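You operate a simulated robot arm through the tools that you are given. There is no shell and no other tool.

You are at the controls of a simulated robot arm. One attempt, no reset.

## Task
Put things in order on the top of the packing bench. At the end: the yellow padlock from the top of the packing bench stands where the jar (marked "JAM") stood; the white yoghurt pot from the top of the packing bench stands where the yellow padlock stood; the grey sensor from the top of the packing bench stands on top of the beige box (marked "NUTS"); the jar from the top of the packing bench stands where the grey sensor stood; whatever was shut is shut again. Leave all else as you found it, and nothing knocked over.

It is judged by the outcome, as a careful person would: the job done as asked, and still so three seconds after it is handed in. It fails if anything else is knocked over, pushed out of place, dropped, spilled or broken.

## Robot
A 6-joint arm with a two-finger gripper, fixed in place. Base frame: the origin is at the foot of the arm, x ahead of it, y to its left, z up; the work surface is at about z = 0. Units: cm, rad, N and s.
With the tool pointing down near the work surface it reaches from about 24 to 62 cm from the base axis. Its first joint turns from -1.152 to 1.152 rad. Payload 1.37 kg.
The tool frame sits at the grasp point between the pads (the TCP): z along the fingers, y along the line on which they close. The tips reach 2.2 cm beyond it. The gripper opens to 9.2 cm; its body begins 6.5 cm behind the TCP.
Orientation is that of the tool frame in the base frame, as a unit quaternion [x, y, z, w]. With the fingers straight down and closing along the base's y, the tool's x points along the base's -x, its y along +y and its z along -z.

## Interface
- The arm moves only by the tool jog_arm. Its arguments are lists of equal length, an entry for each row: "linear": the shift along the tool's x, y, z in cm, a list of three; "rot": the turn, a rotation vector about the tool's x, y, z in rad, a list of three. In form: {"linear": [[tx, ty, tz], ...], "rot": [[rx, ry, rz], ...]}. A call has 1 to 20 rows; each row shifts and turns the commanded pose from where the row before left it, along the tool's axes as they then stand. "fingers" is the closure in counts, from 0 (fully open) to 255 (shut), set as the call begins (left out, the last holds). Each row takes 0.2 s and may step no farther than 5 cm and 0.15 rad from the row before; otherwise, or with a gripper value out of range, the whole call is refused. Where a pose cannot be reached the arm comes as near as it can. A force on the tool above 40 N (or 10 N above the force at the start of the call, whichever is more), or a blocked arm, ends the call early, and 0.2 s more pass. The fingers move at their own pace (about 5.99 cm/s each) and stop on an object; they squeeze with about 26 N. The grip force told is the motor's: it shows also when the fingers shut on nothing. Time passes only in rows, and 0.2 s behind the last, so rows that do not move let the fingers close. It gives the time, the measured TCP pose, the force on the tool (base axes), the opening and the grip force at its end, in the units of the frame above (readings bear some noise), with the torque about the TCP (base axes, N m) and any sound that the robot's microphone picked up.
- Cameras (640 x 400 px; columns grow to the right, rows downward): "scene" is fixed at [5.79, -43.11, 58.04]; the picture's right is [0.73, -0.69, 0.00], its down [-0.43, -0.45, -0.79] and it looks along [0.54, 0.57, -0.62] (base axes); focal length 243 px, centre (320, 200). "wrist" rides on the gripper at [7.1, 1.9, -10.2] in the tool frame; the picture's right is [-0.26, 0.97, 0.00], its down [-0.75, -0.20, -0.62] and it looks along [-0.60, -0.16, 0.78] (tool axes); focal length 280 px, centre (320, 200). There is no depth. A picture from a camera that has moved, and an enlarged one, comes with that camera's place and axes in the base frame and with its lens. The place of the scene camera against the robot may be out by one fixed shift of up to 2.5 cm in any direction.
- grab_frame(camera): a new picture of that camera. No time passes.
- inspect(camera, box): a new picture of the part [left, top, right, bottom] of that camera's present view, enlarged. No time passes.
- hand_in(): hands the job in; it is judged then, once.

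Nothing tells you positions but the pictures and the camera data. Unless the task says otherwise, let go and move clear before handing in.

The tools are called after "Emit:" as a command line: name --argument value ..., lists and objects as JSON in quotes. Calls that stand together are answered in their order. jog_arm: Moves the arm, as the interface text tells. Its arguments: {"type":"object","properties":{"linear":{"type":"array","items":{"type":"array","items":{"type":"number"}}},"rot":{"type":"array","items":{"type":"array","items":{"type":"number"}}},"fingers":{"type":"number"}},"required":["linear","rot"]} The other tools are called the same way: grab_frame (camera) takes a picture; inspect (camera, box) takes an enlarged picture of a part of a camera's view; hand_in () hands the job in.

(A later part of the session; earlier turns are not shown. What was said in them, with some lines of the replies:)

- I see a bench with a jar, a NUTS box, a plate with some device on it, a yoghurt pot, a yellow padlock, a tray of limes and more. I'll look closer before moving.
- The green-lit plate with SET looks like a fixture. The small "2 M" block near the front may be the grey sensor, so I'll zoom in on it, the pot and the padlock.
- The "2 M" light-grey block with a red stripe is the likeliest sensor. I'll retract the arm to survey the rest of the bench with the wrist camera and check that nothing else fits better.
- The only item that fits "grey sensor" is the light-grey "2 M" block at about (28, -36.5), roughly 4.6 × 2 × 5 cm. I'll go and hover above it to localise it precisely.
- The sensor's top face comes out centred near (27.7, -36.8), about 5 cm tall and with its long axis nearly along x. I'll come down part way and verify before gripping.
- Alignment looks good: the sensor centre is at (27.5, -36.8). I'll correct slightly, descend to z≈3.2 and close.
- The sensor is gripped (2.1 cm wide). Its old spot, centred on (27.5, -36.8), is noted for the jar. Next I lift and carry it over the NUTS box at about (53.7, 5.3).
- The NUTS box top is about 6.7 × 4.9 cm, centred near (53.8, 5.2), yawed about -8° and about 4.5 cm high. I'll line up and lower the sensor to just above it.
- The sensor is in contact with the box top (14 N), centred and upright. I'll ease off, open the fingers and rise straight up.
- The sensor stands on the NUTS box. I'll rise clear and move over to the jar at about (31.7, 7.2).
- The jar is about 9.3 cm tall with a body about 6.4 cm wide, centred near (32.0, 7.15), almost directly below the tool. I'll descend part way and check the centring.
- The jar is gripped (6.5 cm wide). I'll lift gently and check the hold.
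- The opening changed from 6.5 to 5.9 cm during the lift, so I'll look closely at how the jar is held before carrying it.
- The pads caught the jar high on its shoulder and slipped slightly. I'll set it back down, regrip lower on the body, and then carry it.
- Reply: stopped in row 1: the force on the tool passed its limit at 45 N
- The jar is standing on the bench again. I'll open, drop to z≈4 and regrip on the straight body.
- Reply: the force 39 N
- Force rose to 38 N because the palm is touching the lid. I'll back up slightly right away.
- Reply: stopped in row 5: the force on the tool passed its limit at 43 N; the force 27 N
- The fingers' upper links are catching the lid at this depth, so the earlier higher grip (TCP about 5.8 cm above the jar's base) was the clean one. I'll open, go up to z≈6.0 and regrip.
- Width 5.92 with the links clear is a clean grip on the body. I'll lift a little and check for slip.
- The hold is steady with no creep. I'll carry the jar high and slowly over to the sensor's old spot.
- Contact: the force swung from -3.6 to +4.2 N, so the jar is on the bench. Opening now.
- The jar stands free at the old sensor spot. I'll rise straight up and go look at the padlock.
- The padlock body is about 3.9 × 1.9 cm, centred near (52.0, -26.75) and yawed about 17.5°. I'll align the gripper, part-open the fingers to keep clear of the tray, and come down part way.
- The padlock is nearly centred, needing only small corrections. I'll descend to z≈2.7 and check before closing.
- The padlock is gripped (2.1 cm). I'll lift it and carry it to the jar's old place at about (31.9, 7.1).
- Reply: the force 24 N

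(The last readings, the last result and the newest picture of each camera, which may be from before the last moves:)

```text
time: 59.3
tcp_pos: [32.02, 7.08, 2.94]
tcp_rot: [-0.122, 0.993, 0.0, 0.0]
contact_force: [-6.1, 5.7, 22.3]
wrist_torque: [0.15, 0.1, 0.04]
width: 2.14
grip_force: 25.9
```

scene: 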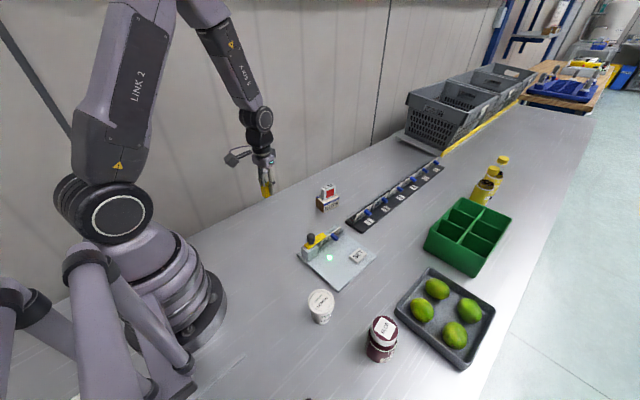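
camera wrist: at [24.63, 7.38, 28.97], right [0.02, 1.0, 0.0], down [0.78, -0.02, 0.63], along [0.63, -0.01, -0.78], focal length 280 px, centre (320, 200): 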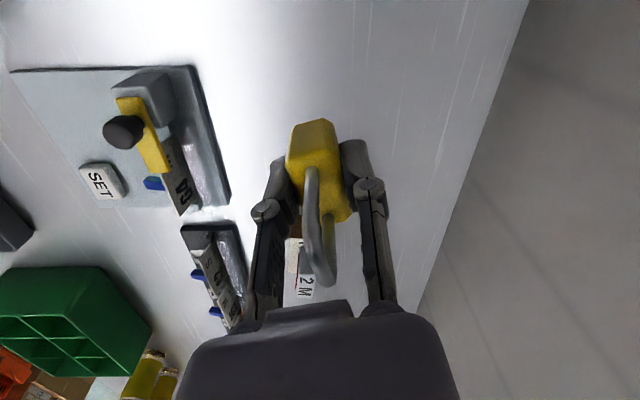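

Contact at 22 N, so the padlock is on the bench. I'll ease up slightly and open.

Emit:
jog_arm --linear '[[0, 0, -0.08], [0, 0, 0]]' --rot '[[0, 0, 0], [0, 0, 0]]'

Emit:
jog_arm --linear '[[0, 0, 0], [0, 0, 0], [0, 0, 0], [0, 0, 0]]' --rot '[[0, 0, 0], [0, 0, 0], [0, 0, 0], [0, 0, 0]]' --fingers 100

Emit:
grab_frame --camera "wrist"

Emit:
inspect --camera "scene" --box '[245, 195, 305, 255]'

```text
time: 59.9
tcp_pos: [31.92, 7.09, 2.91]
tcp_rot: [-0.122, 0.993, 0.0, 0.001]
contact_force: [-2.8, 5.6, 17.8]
wrist_torque: [0.1, 0.08, 0.01]
width: 2.12
grip_force: 25.9
```

```text
time: 60.9
tcp_pos: [31.91, 7.05, 2.94]
tcp_rot: [-0.121, 0.993, 0.0, 0.001]
contact_force: [-0.1, -0.1, 0.6]
wrist_torque: [-0.02, -0.01, -0.03]
width: 5.58
grip_force: 0.2
```

```text
taken
camera wrist: at [24.66, 7.35, 13.09], right [0.02, 1.0, 0.0], down [0.78, -0.02, 0.63], along [0.63, -0.01, -0.78], focal length 280 px, centre (320, 200)
```

wrist: 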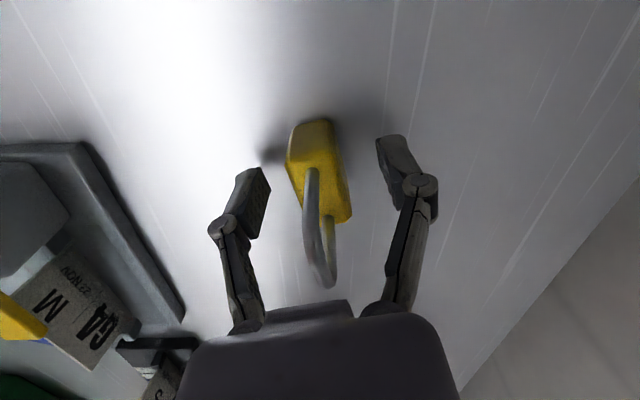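

```text
6.67 times, centred on (275, 225) of scene
camera zoom: at [5.79, -43.11, 58.04], right [0.73, -0.69, 0.0], down [-0.43, -0.45, -0.79], along [0.54, 0.57, -0.62], focal length 1619 px, centre (620, 33)
```

zoom: 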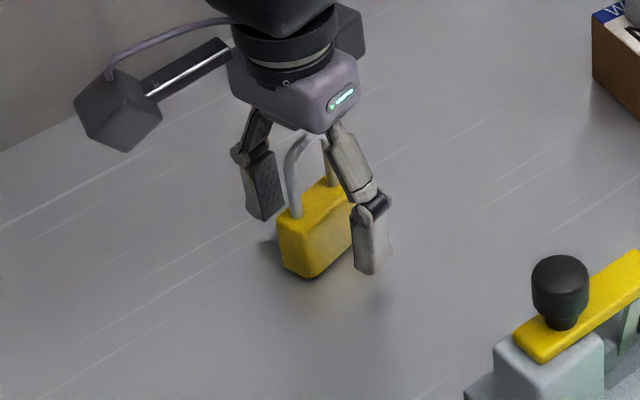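

The padlock stands free at the jar's old place. I'll rise and go over the yoghurt pot at about (23.7, -22.9).

Emit:
jog_arm --linear '[[0, 0, -0.5], [0, 0, -2], [0, 0, -4], [0, 0, -4], [0, 0, -4], [0, 0, -3.5], [1.894, -3.391, 0], [1.894, -3.391, 0], [1.894, -3.391, 0], [1.894, -3.391, 0], [1.894, -3.391, 0], [1.894, -3.391, 0], [1.894, -3.391, 0], [1.894, -3.391, 0], [0, 0, 0]]' --rot '[[0, 0, 0], [0, 0, 0], [0, 0, 0], [0, 0, 0], [0, 0, 0], [0, 0, 0], [0, 0, 0], [0, 0, 0], [0, 0, 0], [0, 0, 0], [0, 0, 0], [0, 0, 0], [0, 0, 0], [0, 0, 0], [0, 0, 0]]'

Emit:
grab_frame --camera "wrist"

Emit:
grab_frame --camera "scene"

Emit:
inspect --camera "scene" --box '[245, 180, 345, 255]'

```text
time: 64.1
tcp_pos: [23.67, -23.01, 21.14]
tcp_rot: [-0.123, 0.992, -0.001, 0.0]
contact_force: [0.2, -0.6, -0.3]
wrist_torque: [0.0, 0.0, -0.03]
width: 5.56
grip_force: 0.1
```

```text
taken
camera wrist: at [16.27, -22.83, 31.26], right [0.02, 1.0, 0.0], down [0.78, -0.02, 0.63], along [0.63, -0.01, -0.78], focal length 280 px, centre (320, 200)
```

wrist: 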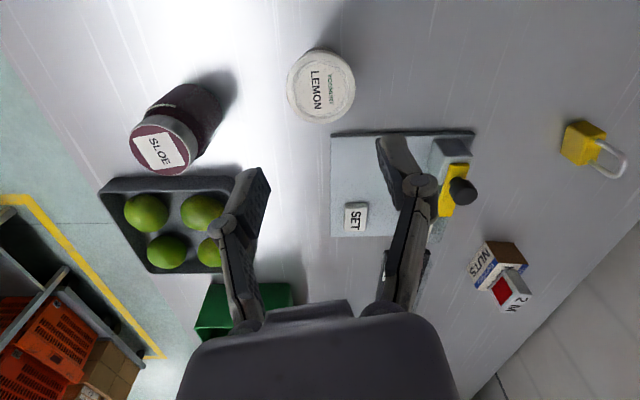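

```text
taken
```

scene: 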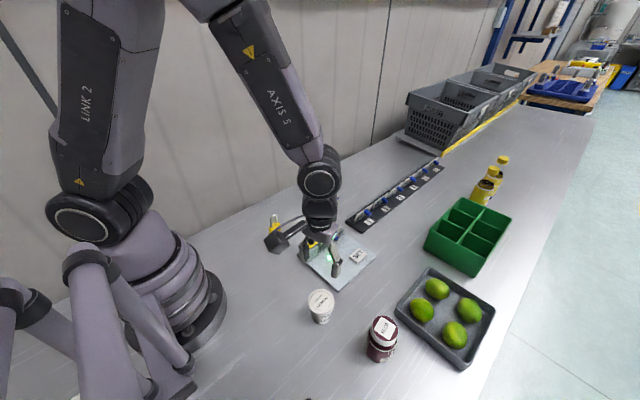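

```text
5.33 times, centred on (295, 218) of scene
camera zoom: at [5.79, -43.11, 58.04], right [0.73, -0.69, 0.0], down [-0.43, -0.45, -0.79], along [0.54, 0.57, -0.62], focal length 1295 px, centre (453, 107)
```

zoom: 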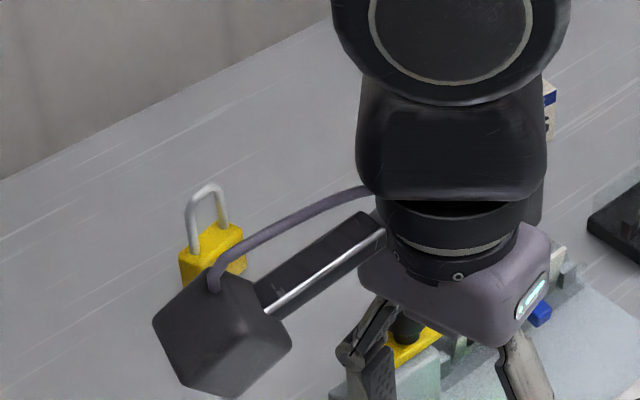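

Emit:
inspect --camera "wrist" --box '[270, 30, 370, 130]'

Emit:
inspect --camera "scene" --box '[290, 280, 354, 336]'

```text
4.00 times, centred on (320, 80) of wrist
camera zoom: at [16.27, -22.83, 31.26], right [0.02, 1.0, 0.0], down [0.78, -0.02, 0.63], along [0.63, -0.01, -0.78], focal length 1122 px, centre (320, 680)
```

zoom: 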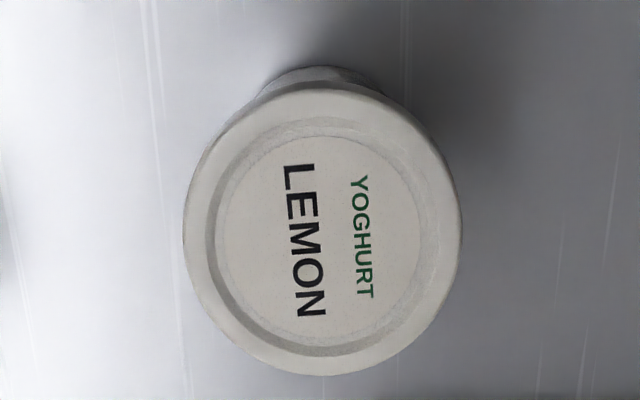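

```text
7.14 times, centred on (322, 308) of scene
camera zoom: at [5.79, -43.11, 58.04], right [0.73, -0.69, 0.0], down [-0.43, -0.45, -0.79], along [0.54, 0.57, -0.62], focal length 1735 px, centre (306, -571)
```

zoom: 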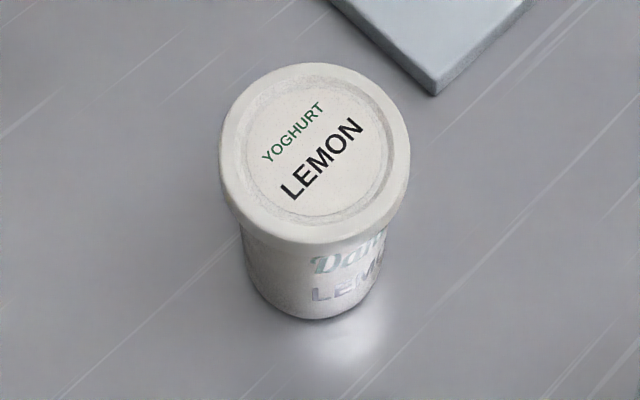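

The pot's lid (about 5.9 cm across) is centred almost exactly below the tool. I'll open fully and descend part way to check.

Emit:
jog_arm --linear '[[0.06, 0.05, 3], [0, 0, 4], [0, 0, 3.2], [0, 0, 0]]' --rot '[[0, 0, 0], [0, 0, 0], [0, 0, 0], [0, 0, 0]]' --fingers 0

Emit:
grab_frame --camera "wrist"

Emit:
inspect --camera "scene" --box '[270, 240, 370, 340]'

```text
time: 65.1
tcp_pos: [23.57, -22.98, 10.78]
tcp_rot: [-0.122, 0.992, 0.0, 0.001]
contact_force: [0.1, 0.2, -0.4]
wrist_torque: [-0.03, 0.0, -0.01]
width: 9.18
grip_force: 0.1
```

```text
taken
camera wrist: at [16.22, -22.75, 20.98], right [0.02, 1.0, 0.0], down [0.78, -0.02, 0.63], along [0.63, -0.01, -0.78], focal length 280 px, centre (320, 200)
```

wrist: 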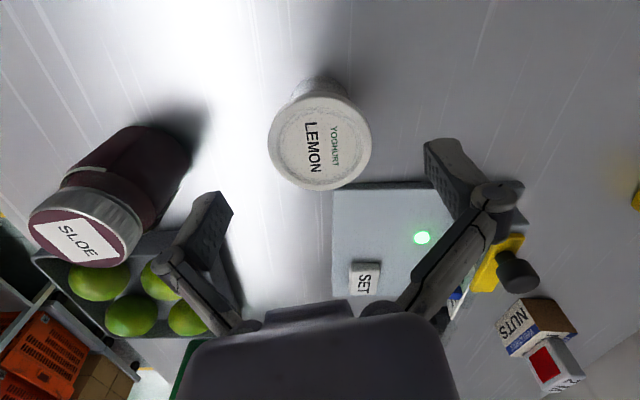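

```text
4.00 times, centred on (320, 290) of scene
camera zoom: at [5.79, -43.11, 58.04], right [0.73, -0.69, 0.0], down [-0.43, -0.45, -0.79], along [0.54, 0.57, -0.62], focal length 972 px, centre (320, -160)
```

zoom: 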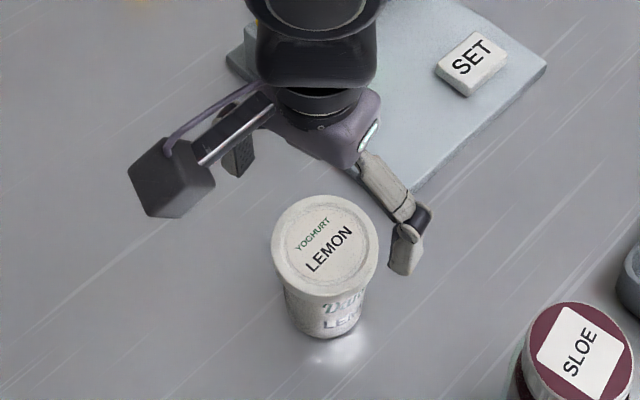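

Emit:
jog_arm --linear '[[0.15, 0, 1.5], [0, 0, 1.6], [0, 0, 1.5], [0, 0, 0]]' --rot '[[0, 0, 0], [0, 0, 0], [0, 0, 0], [0, 0, 0]]'

Emit:
grab_frame --camera "wrist"

Emit:
inspect --camera "scene" --box '[280, 250, 360, 330]'

```text
time: 66.1
tcp_pos: [23.65, -22.95, 6.1]
tcp_rot: [-0.121, 0.993, 0.0, -0.001]
contact_force: [0.0, 0.8, 0.0]
wrist_torque: [0.03, -0.02, 0.02]
width: 9.22
grip_force: 0.1
```

```text
taken
camera wrist: at [16.3, -22.68, 16.27], right [0.02, 1.0, 0.0], down [0.78, -0.02, 0.63], along [0.63, -0.01, -0.78], focal length 280 px, centre (320, 200)
```

wrist: 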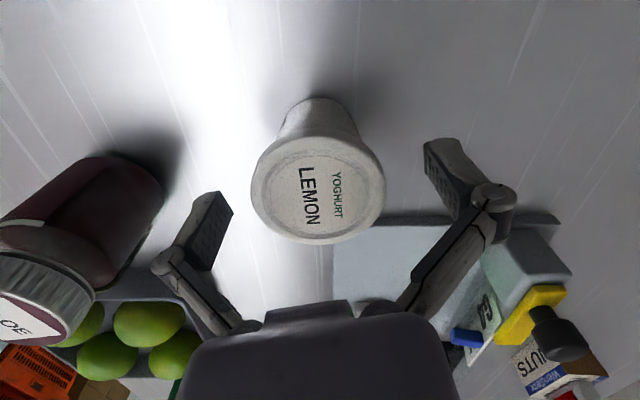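

```text
5.00 times, centred on (320, 290) of scene
camera zoom: at [5.79, -43.11, 58.04], right [0.73, -0.69, 0.0], down [-0.43, -0.45, -0.79], along [0.54, 0.57, -0.62], focal length 1214 px, centre (320, -250)
```

zoom: 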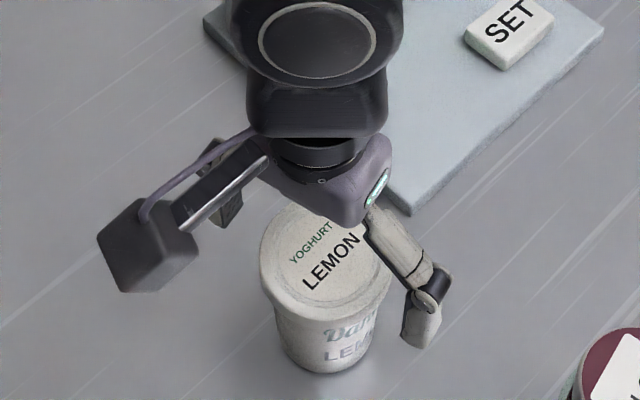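

Emit:
jog_arm --linear '[[0, 0, 0], [0, 0, 0], [0, 0, 0], [0, 0, 0]]' --rot '[[0, 0, 0], [0, 0, 0], [0, 0, 0], [0, 0, 0]]' --fingers 255

Emit:
grab_frame --camera "wrist"

Emit:
inspect --camera "scene" --box '[280, 250, 360, 330]'

```text
time: 67.1
tcp_pos: [23.62, -22.86, 6.17]
tcp_rot: [-0.122, 0.993, -0.001, 0.001]
contact_force: [0.1, -0.7, 9.5]
wrist_torque: [0.03, -0.01, 0.0]
width: 5.99
grip_force: 25.7
```

```text
taken
camera wrist: at [16.31, -22.7, 16.31], right [0.02, 1.0, 0.0], down [0.78, -0.02, 0.63], along [0.63, -0.01, -0.78], focal length 280 px, centre (320, 200)
```

wrist: 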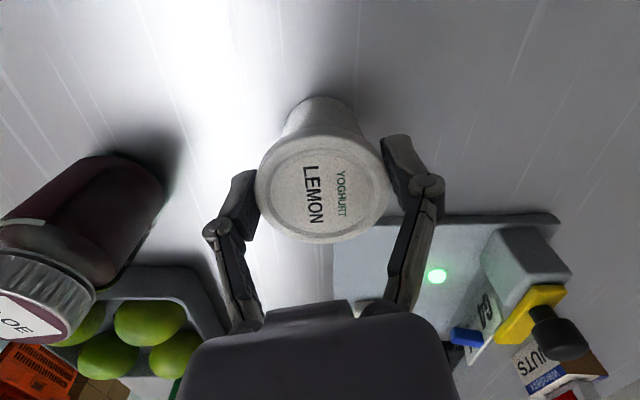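

```text
5.00 times, centred on (320, 290) of scene
camera zoom: at [5.79, -43.1, 58.04], right [0.73, -0.69, 0.0], down [-0.43, -0.45, -0.79], along [0.54, 0.57, -0.62], focal length 1214 px, centre (320, -250)
```

zoom: 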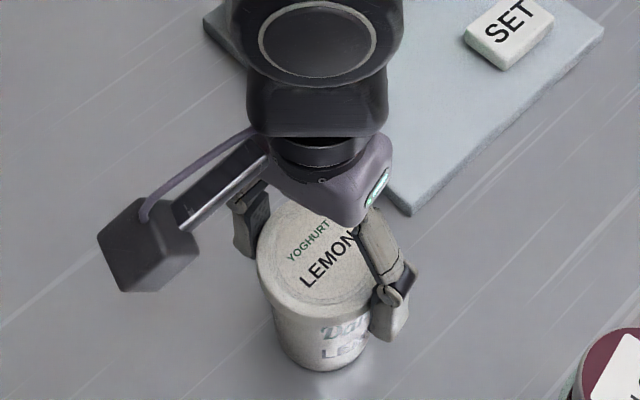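

Gripped at 5.99 cm. I'll lift slowly and check that the pot comes up straight and holds.

Emit:
jog_arm --linear '[[0, 0, -0.5], [0, 0, -1], [0, 0, -1.5], [0, 0, 0], [0, 0, 0]]' --rot '[[0, 0, 0], [0, 0, 0], [0, 0, 0], [0, 0, 0], [0, 0, 0]]'

Emit:
grab_frame --camera "wrist"

Emit:
inspect --camera "scene" --box '[280, 250, 360, 330]'

```text
time: 68.3
tcp_pos: [23.71, -22.84, 8.99]
tcp_rot: [-0.122, 0.993, 0.0, 0.0]
contact_force: [-0.5, 0.3, -1.5]
wrist_torque: [-0.04, -0.02, 0.02]
width: 5.99
grip_force: 26.3
```

```text
taken
camera wrist: at [16.34, -22.64, 19.23], right [0.02, 1.0, 0.0], down [0.78, -0.02, 0.63], along [0.63, -0.01, -0.78], focal length 280 px, centre (320, 200)
```

wrist: 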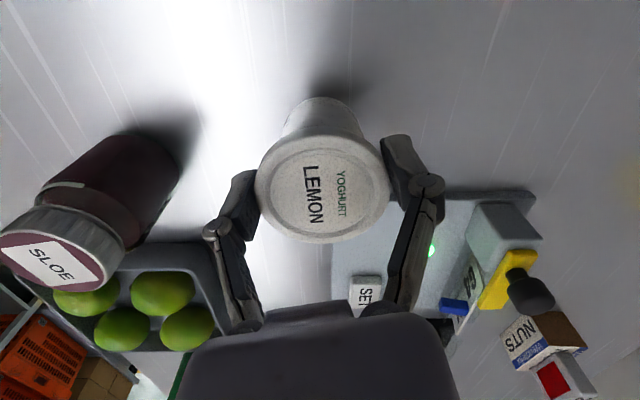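

```text
5.00 times, centred on (320, 290) of scene
camera zoom: at [5.79, -43.11, 58.04], right [0.73, -0.69, 0.0], down [-0.43, -0.45, -0.79], along [0.54, 0.57, -0.62], focal length 1214 px, centre (320, -250)
```

zoom: 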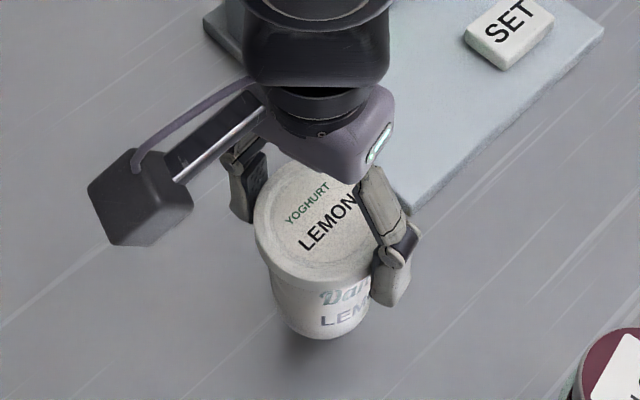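

The pot hangs straight with no slip. I'll carry it over to the padlock's old spot at (52.0, -26.85).

Emit:
jog_arm --linear '[[0, 0, -3], [0, 0, -4], [0, 0, -4], [-3.321, -1.331, 0], [-3.321, -1.331, 0], [-3.321, -1.331, 0], [-3.321, -1.331, 0], [-3.321, -1.331, 0], [-3.321, -1.331, 0], [-3.321, -1.331, 0], [-3.321, -1.331, 0], [0, 0, 0], [0, 0, 0]]' --rot '[[0, 0, 0], [0, 0, 0], [0, 0, 0], [0, 0, 0], [0, 0, 0], [0, 0, 0], [0, 0, 0], [0, 0, 0], [0, 0, 0], [0, 0, 0], [0, 0, 0], [0, 0, 0], [0, 0, 0]]'

Emit:
grab_frame --camera "wrist"

Emit:
grab_frame --camera "scene"

```text
time: 71.1
tcp_pos: [52.16, -26.84, 20.09]
tcp_rot: [-0.122, 0.993, 0.0, 0.0]
contact_force: [0.0, 0.5, -0.4]
wrist_torque: [0.01, -0.02, 0.02]
width: 5.95
grip_force: 26.1
```

```text
taken
camera wrist: at [44.78, -26.56, 30.29], right [0.02, 1.0, 0.0], down [0.78, -0.02, 0.63], along [0.62, -0.01, -0.78], focal length 280 px, centre (320, 200)
```

wrist: 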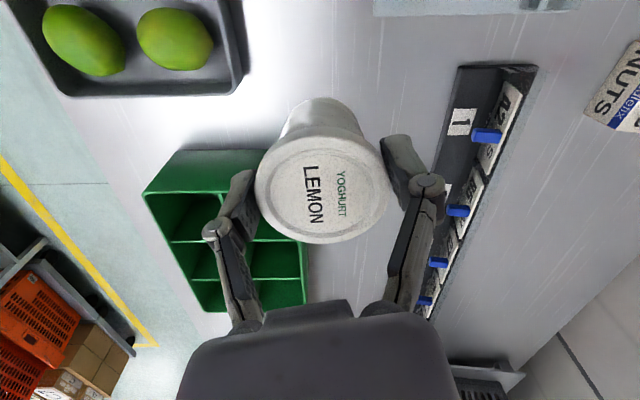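

```text
taken
```

scene: 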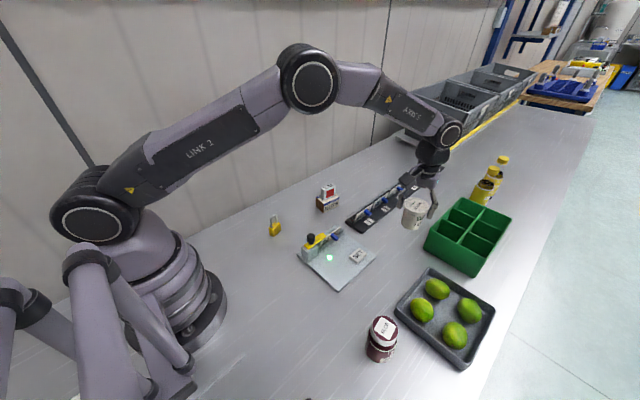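

Emit:
jog_arm --linear '[[0.1, 0, 3], [0, 0, 4], [0, 0, 3.5], [0, 0, 2.4], [0, 0, 0]]' --rot '[[0, 0, 0], [0, 0, 0], [0, 0, 0], [0, 0, 0], [0, 0, 0]]'

Emit:
grab_frame --camera "wrist"

Emit:
inspect --camera "scene" --box '[360, 200, 450, 290]'

```text
time: 72.3
tcp_pos: [51.89, -26.93, 7.07]
tcp_rot: [-0.122, 0.993, 0.0, -0.001]
contact_force: [-0.2, -0.6, -1.0]
wrist_torque: [-0.01, -0.02, 0.02]
width: 6.0
grip_force: 26.4
```

```text
taken
camera wrist: at [44.57, -26.62, 17.26], right [0.02, 1.0, 0.0], down [0.78, -0.02, 0.63], along [0.63, -0.01, -0.78], focal length 280 px, centre (320, 200)
```

wrist: 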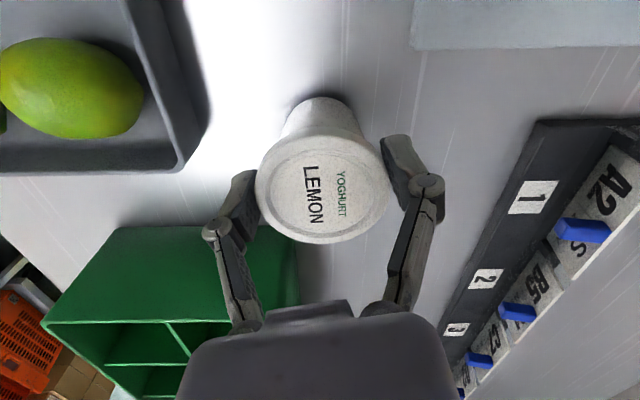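

```text
4.44 times, centred on (405, 245) of scene
camera zoom: at [5.79, -43.11, 58.04], right [0.73, -0.69, 0.0], down [-0.43, -0.45, -0.79], along [0.54, 0.57, -0.62], focal length 1080 px, centre (-58, 0)
```

zoom: 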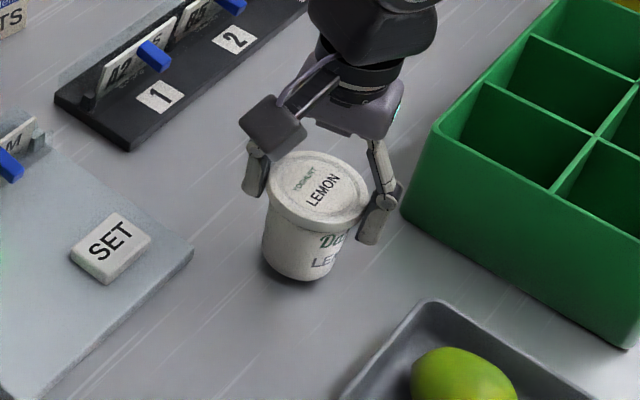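

Emit:
jog_arm --linear '[[0, 0, 0.35], [0, 0, 0.25], [0, 0, 0]]' --rot '[[0, 0, 0], [0, 0, 0], [0, 0, 0]]'

```text
time: 73.1
tcp_pos: [51.71, -26.89, 6.53]
tcp_rot: [-0.123, 0.992, 0.0, 0.001]
contact_force: [-0.7, 0.1, -1.6]
wrist_torque: [-0.02, 0.01, 0.0]
width: 6.0
grip_force: 26.6
```

Emit:
jog_arm --linear '[[0, 0, 0.15], [0, 0, 0]]' --rot '[[0, 0, 0], [0, 0, 0]]'

```text
time: 73.7
tcp_pos: [51.86, -26.76, 6.4]
tcp_rot: [-0.122, 0.993, 0.0, 0.0]
contact_force: [-0.1, -0.2, -1.5]
wrist_torque: [-0.02, 0.02, 0.02]
width: 6.0
grip_force: 25.8
```

Emit:
jog_arm --linear '[[0, 0, 0.15], [0, 0, 0]]' --rot '[[0, 0, 0], [0, 0, 0]]'

```text
time: 74.3
tcp_pos: [51.89, -26.86, 6.33]
tcp_rot: [-0.122, 0.993, 0.0, 0.001]
contact_force: [-0.3, 0.2, -2.3]
wrist_torque: [0.0, 0.02, 0.01]
width: 5.98
grip_force: 26.1
```

Emit:
jog_arm --linear '[[0, 0, 0.12], [0, 0, 0]]' --rot '[[0, 0, 0], [0, 0, 0]]'

```text
time: 74.9
tcp_pos: [51.97, -26.67, 6.15]
tcp_rot: [-0.121, 0.993, 0.0, 0.001]
contact_force: [0.4, 0.6, 0.2]
wrist_torque: [-0.02, -0.04, -0.01]
width: 5.99
grip_force: 26.0
```

Emit:
jog_arm --linear '[[0, 0, 0.08], [0, 0, 0]]' --rot '[[0, 0, 0], [0, 0, 0]]'

Emit:
inspect --camera "scene" --box '[380, 215, 430, 275]'

```text
time: 75.5
tcp_pos: [51.99, -26.76, 6.15]
tcp_rot: [-0.123, 0.992, 0.0, 0.001]
contact_force: [-4.4, 1.9, 9.6]
wrist_torque: [0.09, 0.11, 0.02]
width: 6.01
grip_force: 26.1
```

```text
6.67 times, centred on (405, 245) of scene
camera zoom: at [5.78, -43.1, 58.04], right [0.73, -0.69, 0.0], down [-0.42, -0.45, -0.79], along [0.54, 0.57, -0.62], focal length 1619 px, centre (-247, -100)
```

zoom: 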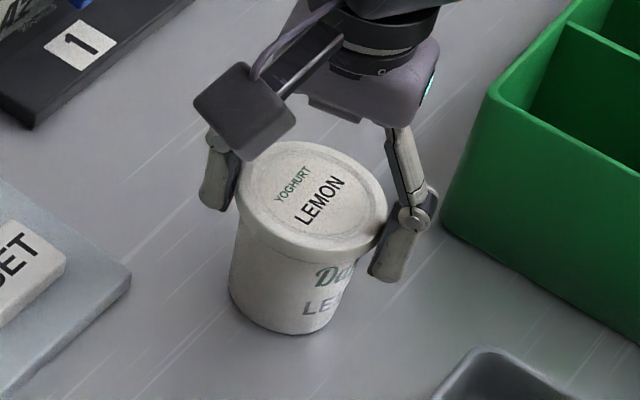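

The pot is in contact at 9.6 N and upright. Releasing now.

Emit:
jog_arm --linear '[[0, 0, 0], [0, 0, 0], [0, 0, 0], [0, 0, 0]]' --rot '[[0, 0, 0], [0, 0, 0], [0, 0, 0], [0, 0, 0]]' --fingers 25

Emit:
grab_frame --camera "wrist"

Emit:
inspect --camera "scene" --box '[380, 215, 430, 275]'

```text
time: 76.5
tcp_pos: [51.8, -26.91, 5.98]
tcp_rot: [-0.122, 0.993, -0.001, 0.0]
contact_force: [-0.7, 0.5, -0.3]
wrist_torque: [-0.02, 0.01, -0.05]
width: 8.31
grip_force: 0.0
```

```text
taken
camera wrist: at [44.55, -26.62, 16.25], right [0.02, 1.0, 0.0], down [0.78, -0.02, 0.63], along [0.63, -0.01, -0.78], focal length 280 px, centre (320, 200)
```

wrist: 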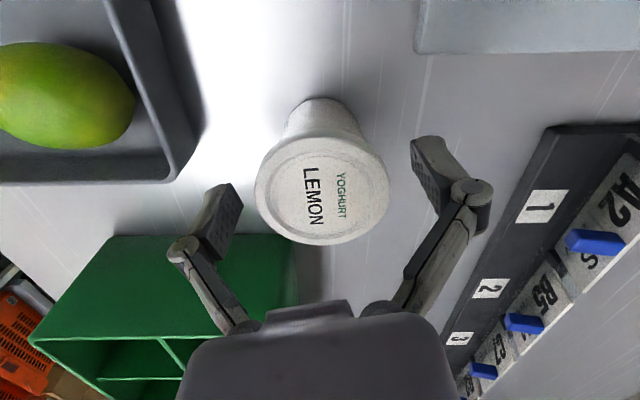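

```text
6.67 times, centred on (405, 245) of scene
camera zoom: at [5.79, -43.11, 58.04], right [0.73, -0.69, 0.0], down [-0.43, -0.45, -0.79], along [0.54, 0.57, -0.62], focal length 1619 px, centre (-247, -100)
```

zoom: 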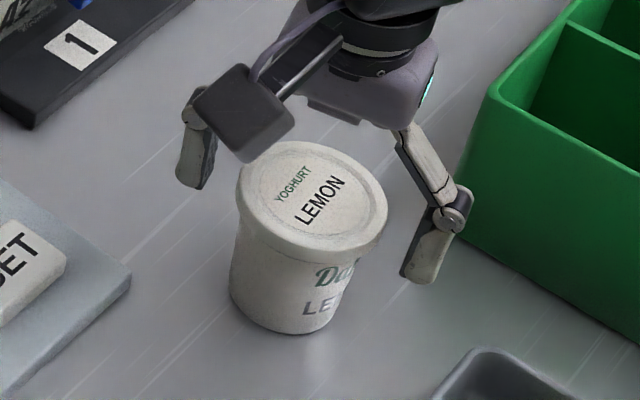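

The pot stands free. I'll rise clear, return toward the start pose, and check the whole bench.

Emit:
jog_arm --linear '[[0, 0, -1], [0, 0, -3], [0, 0, -4], [0, 0, -4], [0, 0, -4], [0, 0, -4], [0, 0, -4], [0, 0, -4], [3.5, 2.5, -1], [3.5, 2.5, 0], [3.5, 2.5, 0], [3.5, 2.5, 0], [0, 0, 0]]' --rot '[[0, 0, 0], [0, 0, 0], [0, 0, 0], [0, 0, 0], [0, 0, 0], [0, 0, 0], [0, 0, 0.12], [0, 0, 0.12], [0, 0, 0], [0, 0, 0], [0, 0, 0], [0, 0, 0], [0, 0, 0]]'

Emit:
grab_frame --camera "scene"

Emit:
grab_frame --camera "wrist"

```text
time: 79.3
tcp_pos: [37.76, -17.02, 35.37]
tcp_rot: [-0.001, 1.0, 0.0, 0.002]
contact_force: [-0.5, -0.4, 0.1]
wrist_torque: [-0.02, 0.01, -0.02]
width: 8.31
grip_force: 0.0
```

```text
taken
```

scene: 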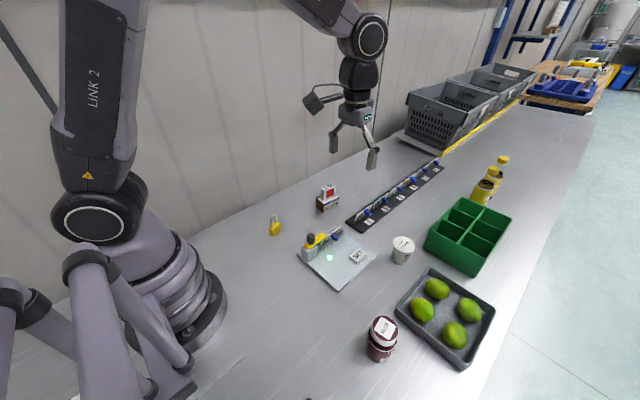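

```text
taken
camera wrist: at [30.75, -15.0, 45.42], right [0.26, 0.97, 0.0], down [0.75, -0.2, 0.63], along [0.6, -0.16, -0.78], focal length 280 px, centre (320, 200)
```

wrist: 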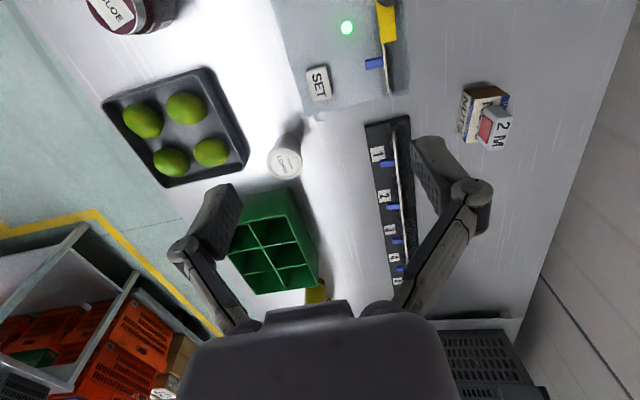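

Emit:
inspect --camera "scene" --box '[250, 195, 300, 245]'

Emit:
inspect --camera "scene" --box '[380, 225, 428, 273]'

Emit:
inspect --camera "scene" --box '[350, 310, 414, 371]'

Emit:
inspect --camera "scene" --box '[305, 170, 355, 220]'

Emit:
inspect --camera "scene" --box '[340, 140, 520, 260]'

```text
8.00 times, centred on (275, 220) of scene
camera zoom: at [5.79, -43.11, 58.04], right [0.73, -0.69, 0.0], down [-0.43, -0.45, -0.79], along [0.54, 0.57, -0.62], focal length 1943 px, centre (680, 40)
```

zoom: 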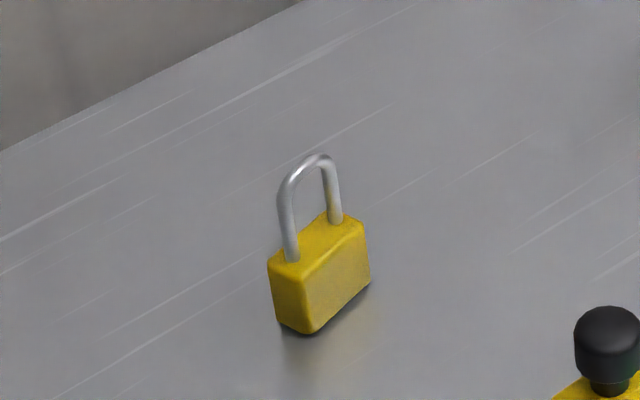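

```text
8.33 times, centred on (404, 249) of scene
camera zoom: at [5.79, -43.11, 58.04], right [0.73, -0.69, 0.0], down [-0.43, -0.45, -0.79], along [0.54, 0.57, -0.62], focal length 2024 px, centre (-380, -208)
```

zoom: 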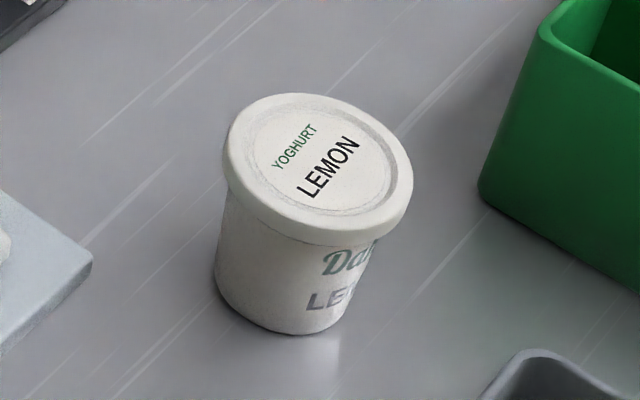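

```text
6.56 times, centred on (382, 340) of scene
camera zoom: at [5.79, -43.11, 58.04], right [0.73, -0.69, 0.0], down [-0.43, -0.45, -0.79], along [0.54, 0.57, -0.62], focal length 1593 px, centre (-87, -721)
```

zoom: 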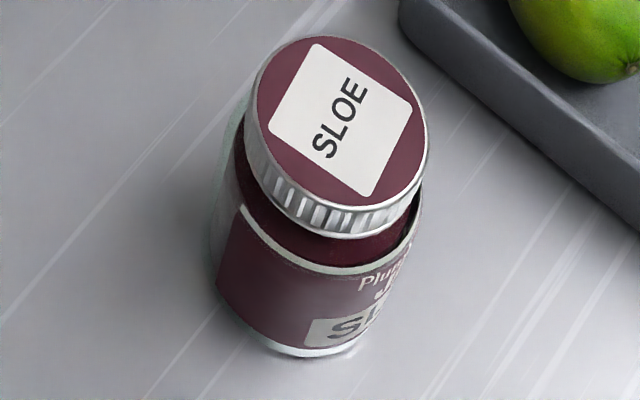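

```text
8.00 times, centred on (330, 195) of scene
camera zoom: at [5.79, -43.11, 58.04], right [0.73, -0.69, 0.0], down [-0.43, -0.45, -0.79], along [0.54, 0.57, -0.62], focal length 1943 px, centre (240, 240)
```

zoom: 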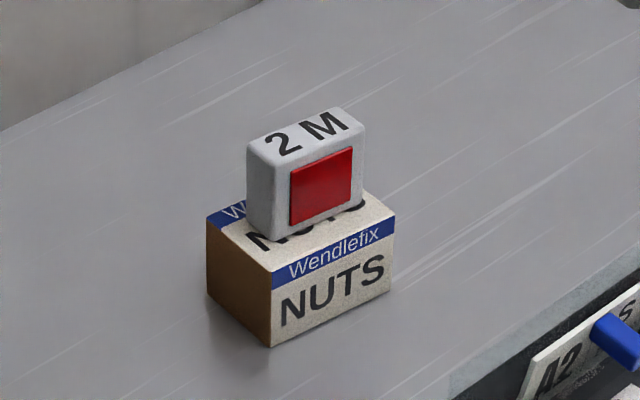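

```text
3.33 times, centred on (430, 200) of scene
camera zoom: at [5.79, -43.11, 58.04], right [0.73, -0.69, 0.0], down [-0.43, -0.45, -0.79], along [0.54, 0.57, -0.62], focal length 810 px, centre (-47, 200)
```

zoom: 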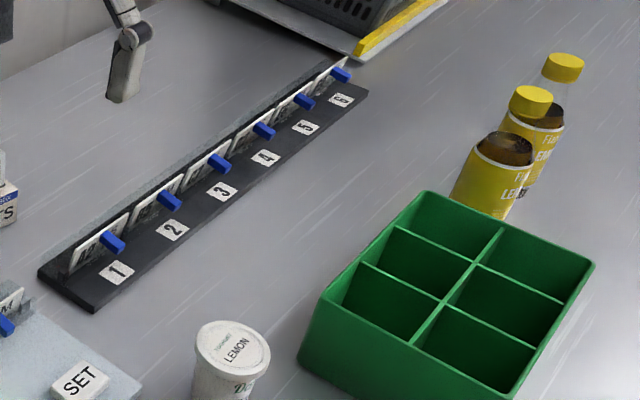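

All four items look right: the sensor on the NUTS box, the jar at the sensor's old spot, the padlock at the jar's old spot and the pot at the padlock's old spot. All are upright, the rest looks undisturbed, and the gripper is clear and empty, so I'm handing in.

Emit:
hand_in

```text
The job is handed in.
```

The rearrangement is finished and handed in. In the last pictures everything I moved was standing upright where it should be:

- **Grey sensor:** on top of the beige NUTS box. I took the light-grey "2 M" block with the red window to be the sensor, as nothing else on the bench fitted.
- **Jar:** where the sensor stood.
- **Yellow padlock:** where the jar stood.
- **White yoghurt pot:** where the padlock stood.

By the camera measurements, each is within about half a centimetre of its target. I opened nothing, so there was nothing to shut again. The NUTS box, rack, fixture, crate and lime tray look unmoved.

The jar took three tries to grip. On the first it slipped slightly and I set it back down. While I was regripping, the gripper pressed on it with up to about 45 N. The later pictures show no damage, and no sound was reported.
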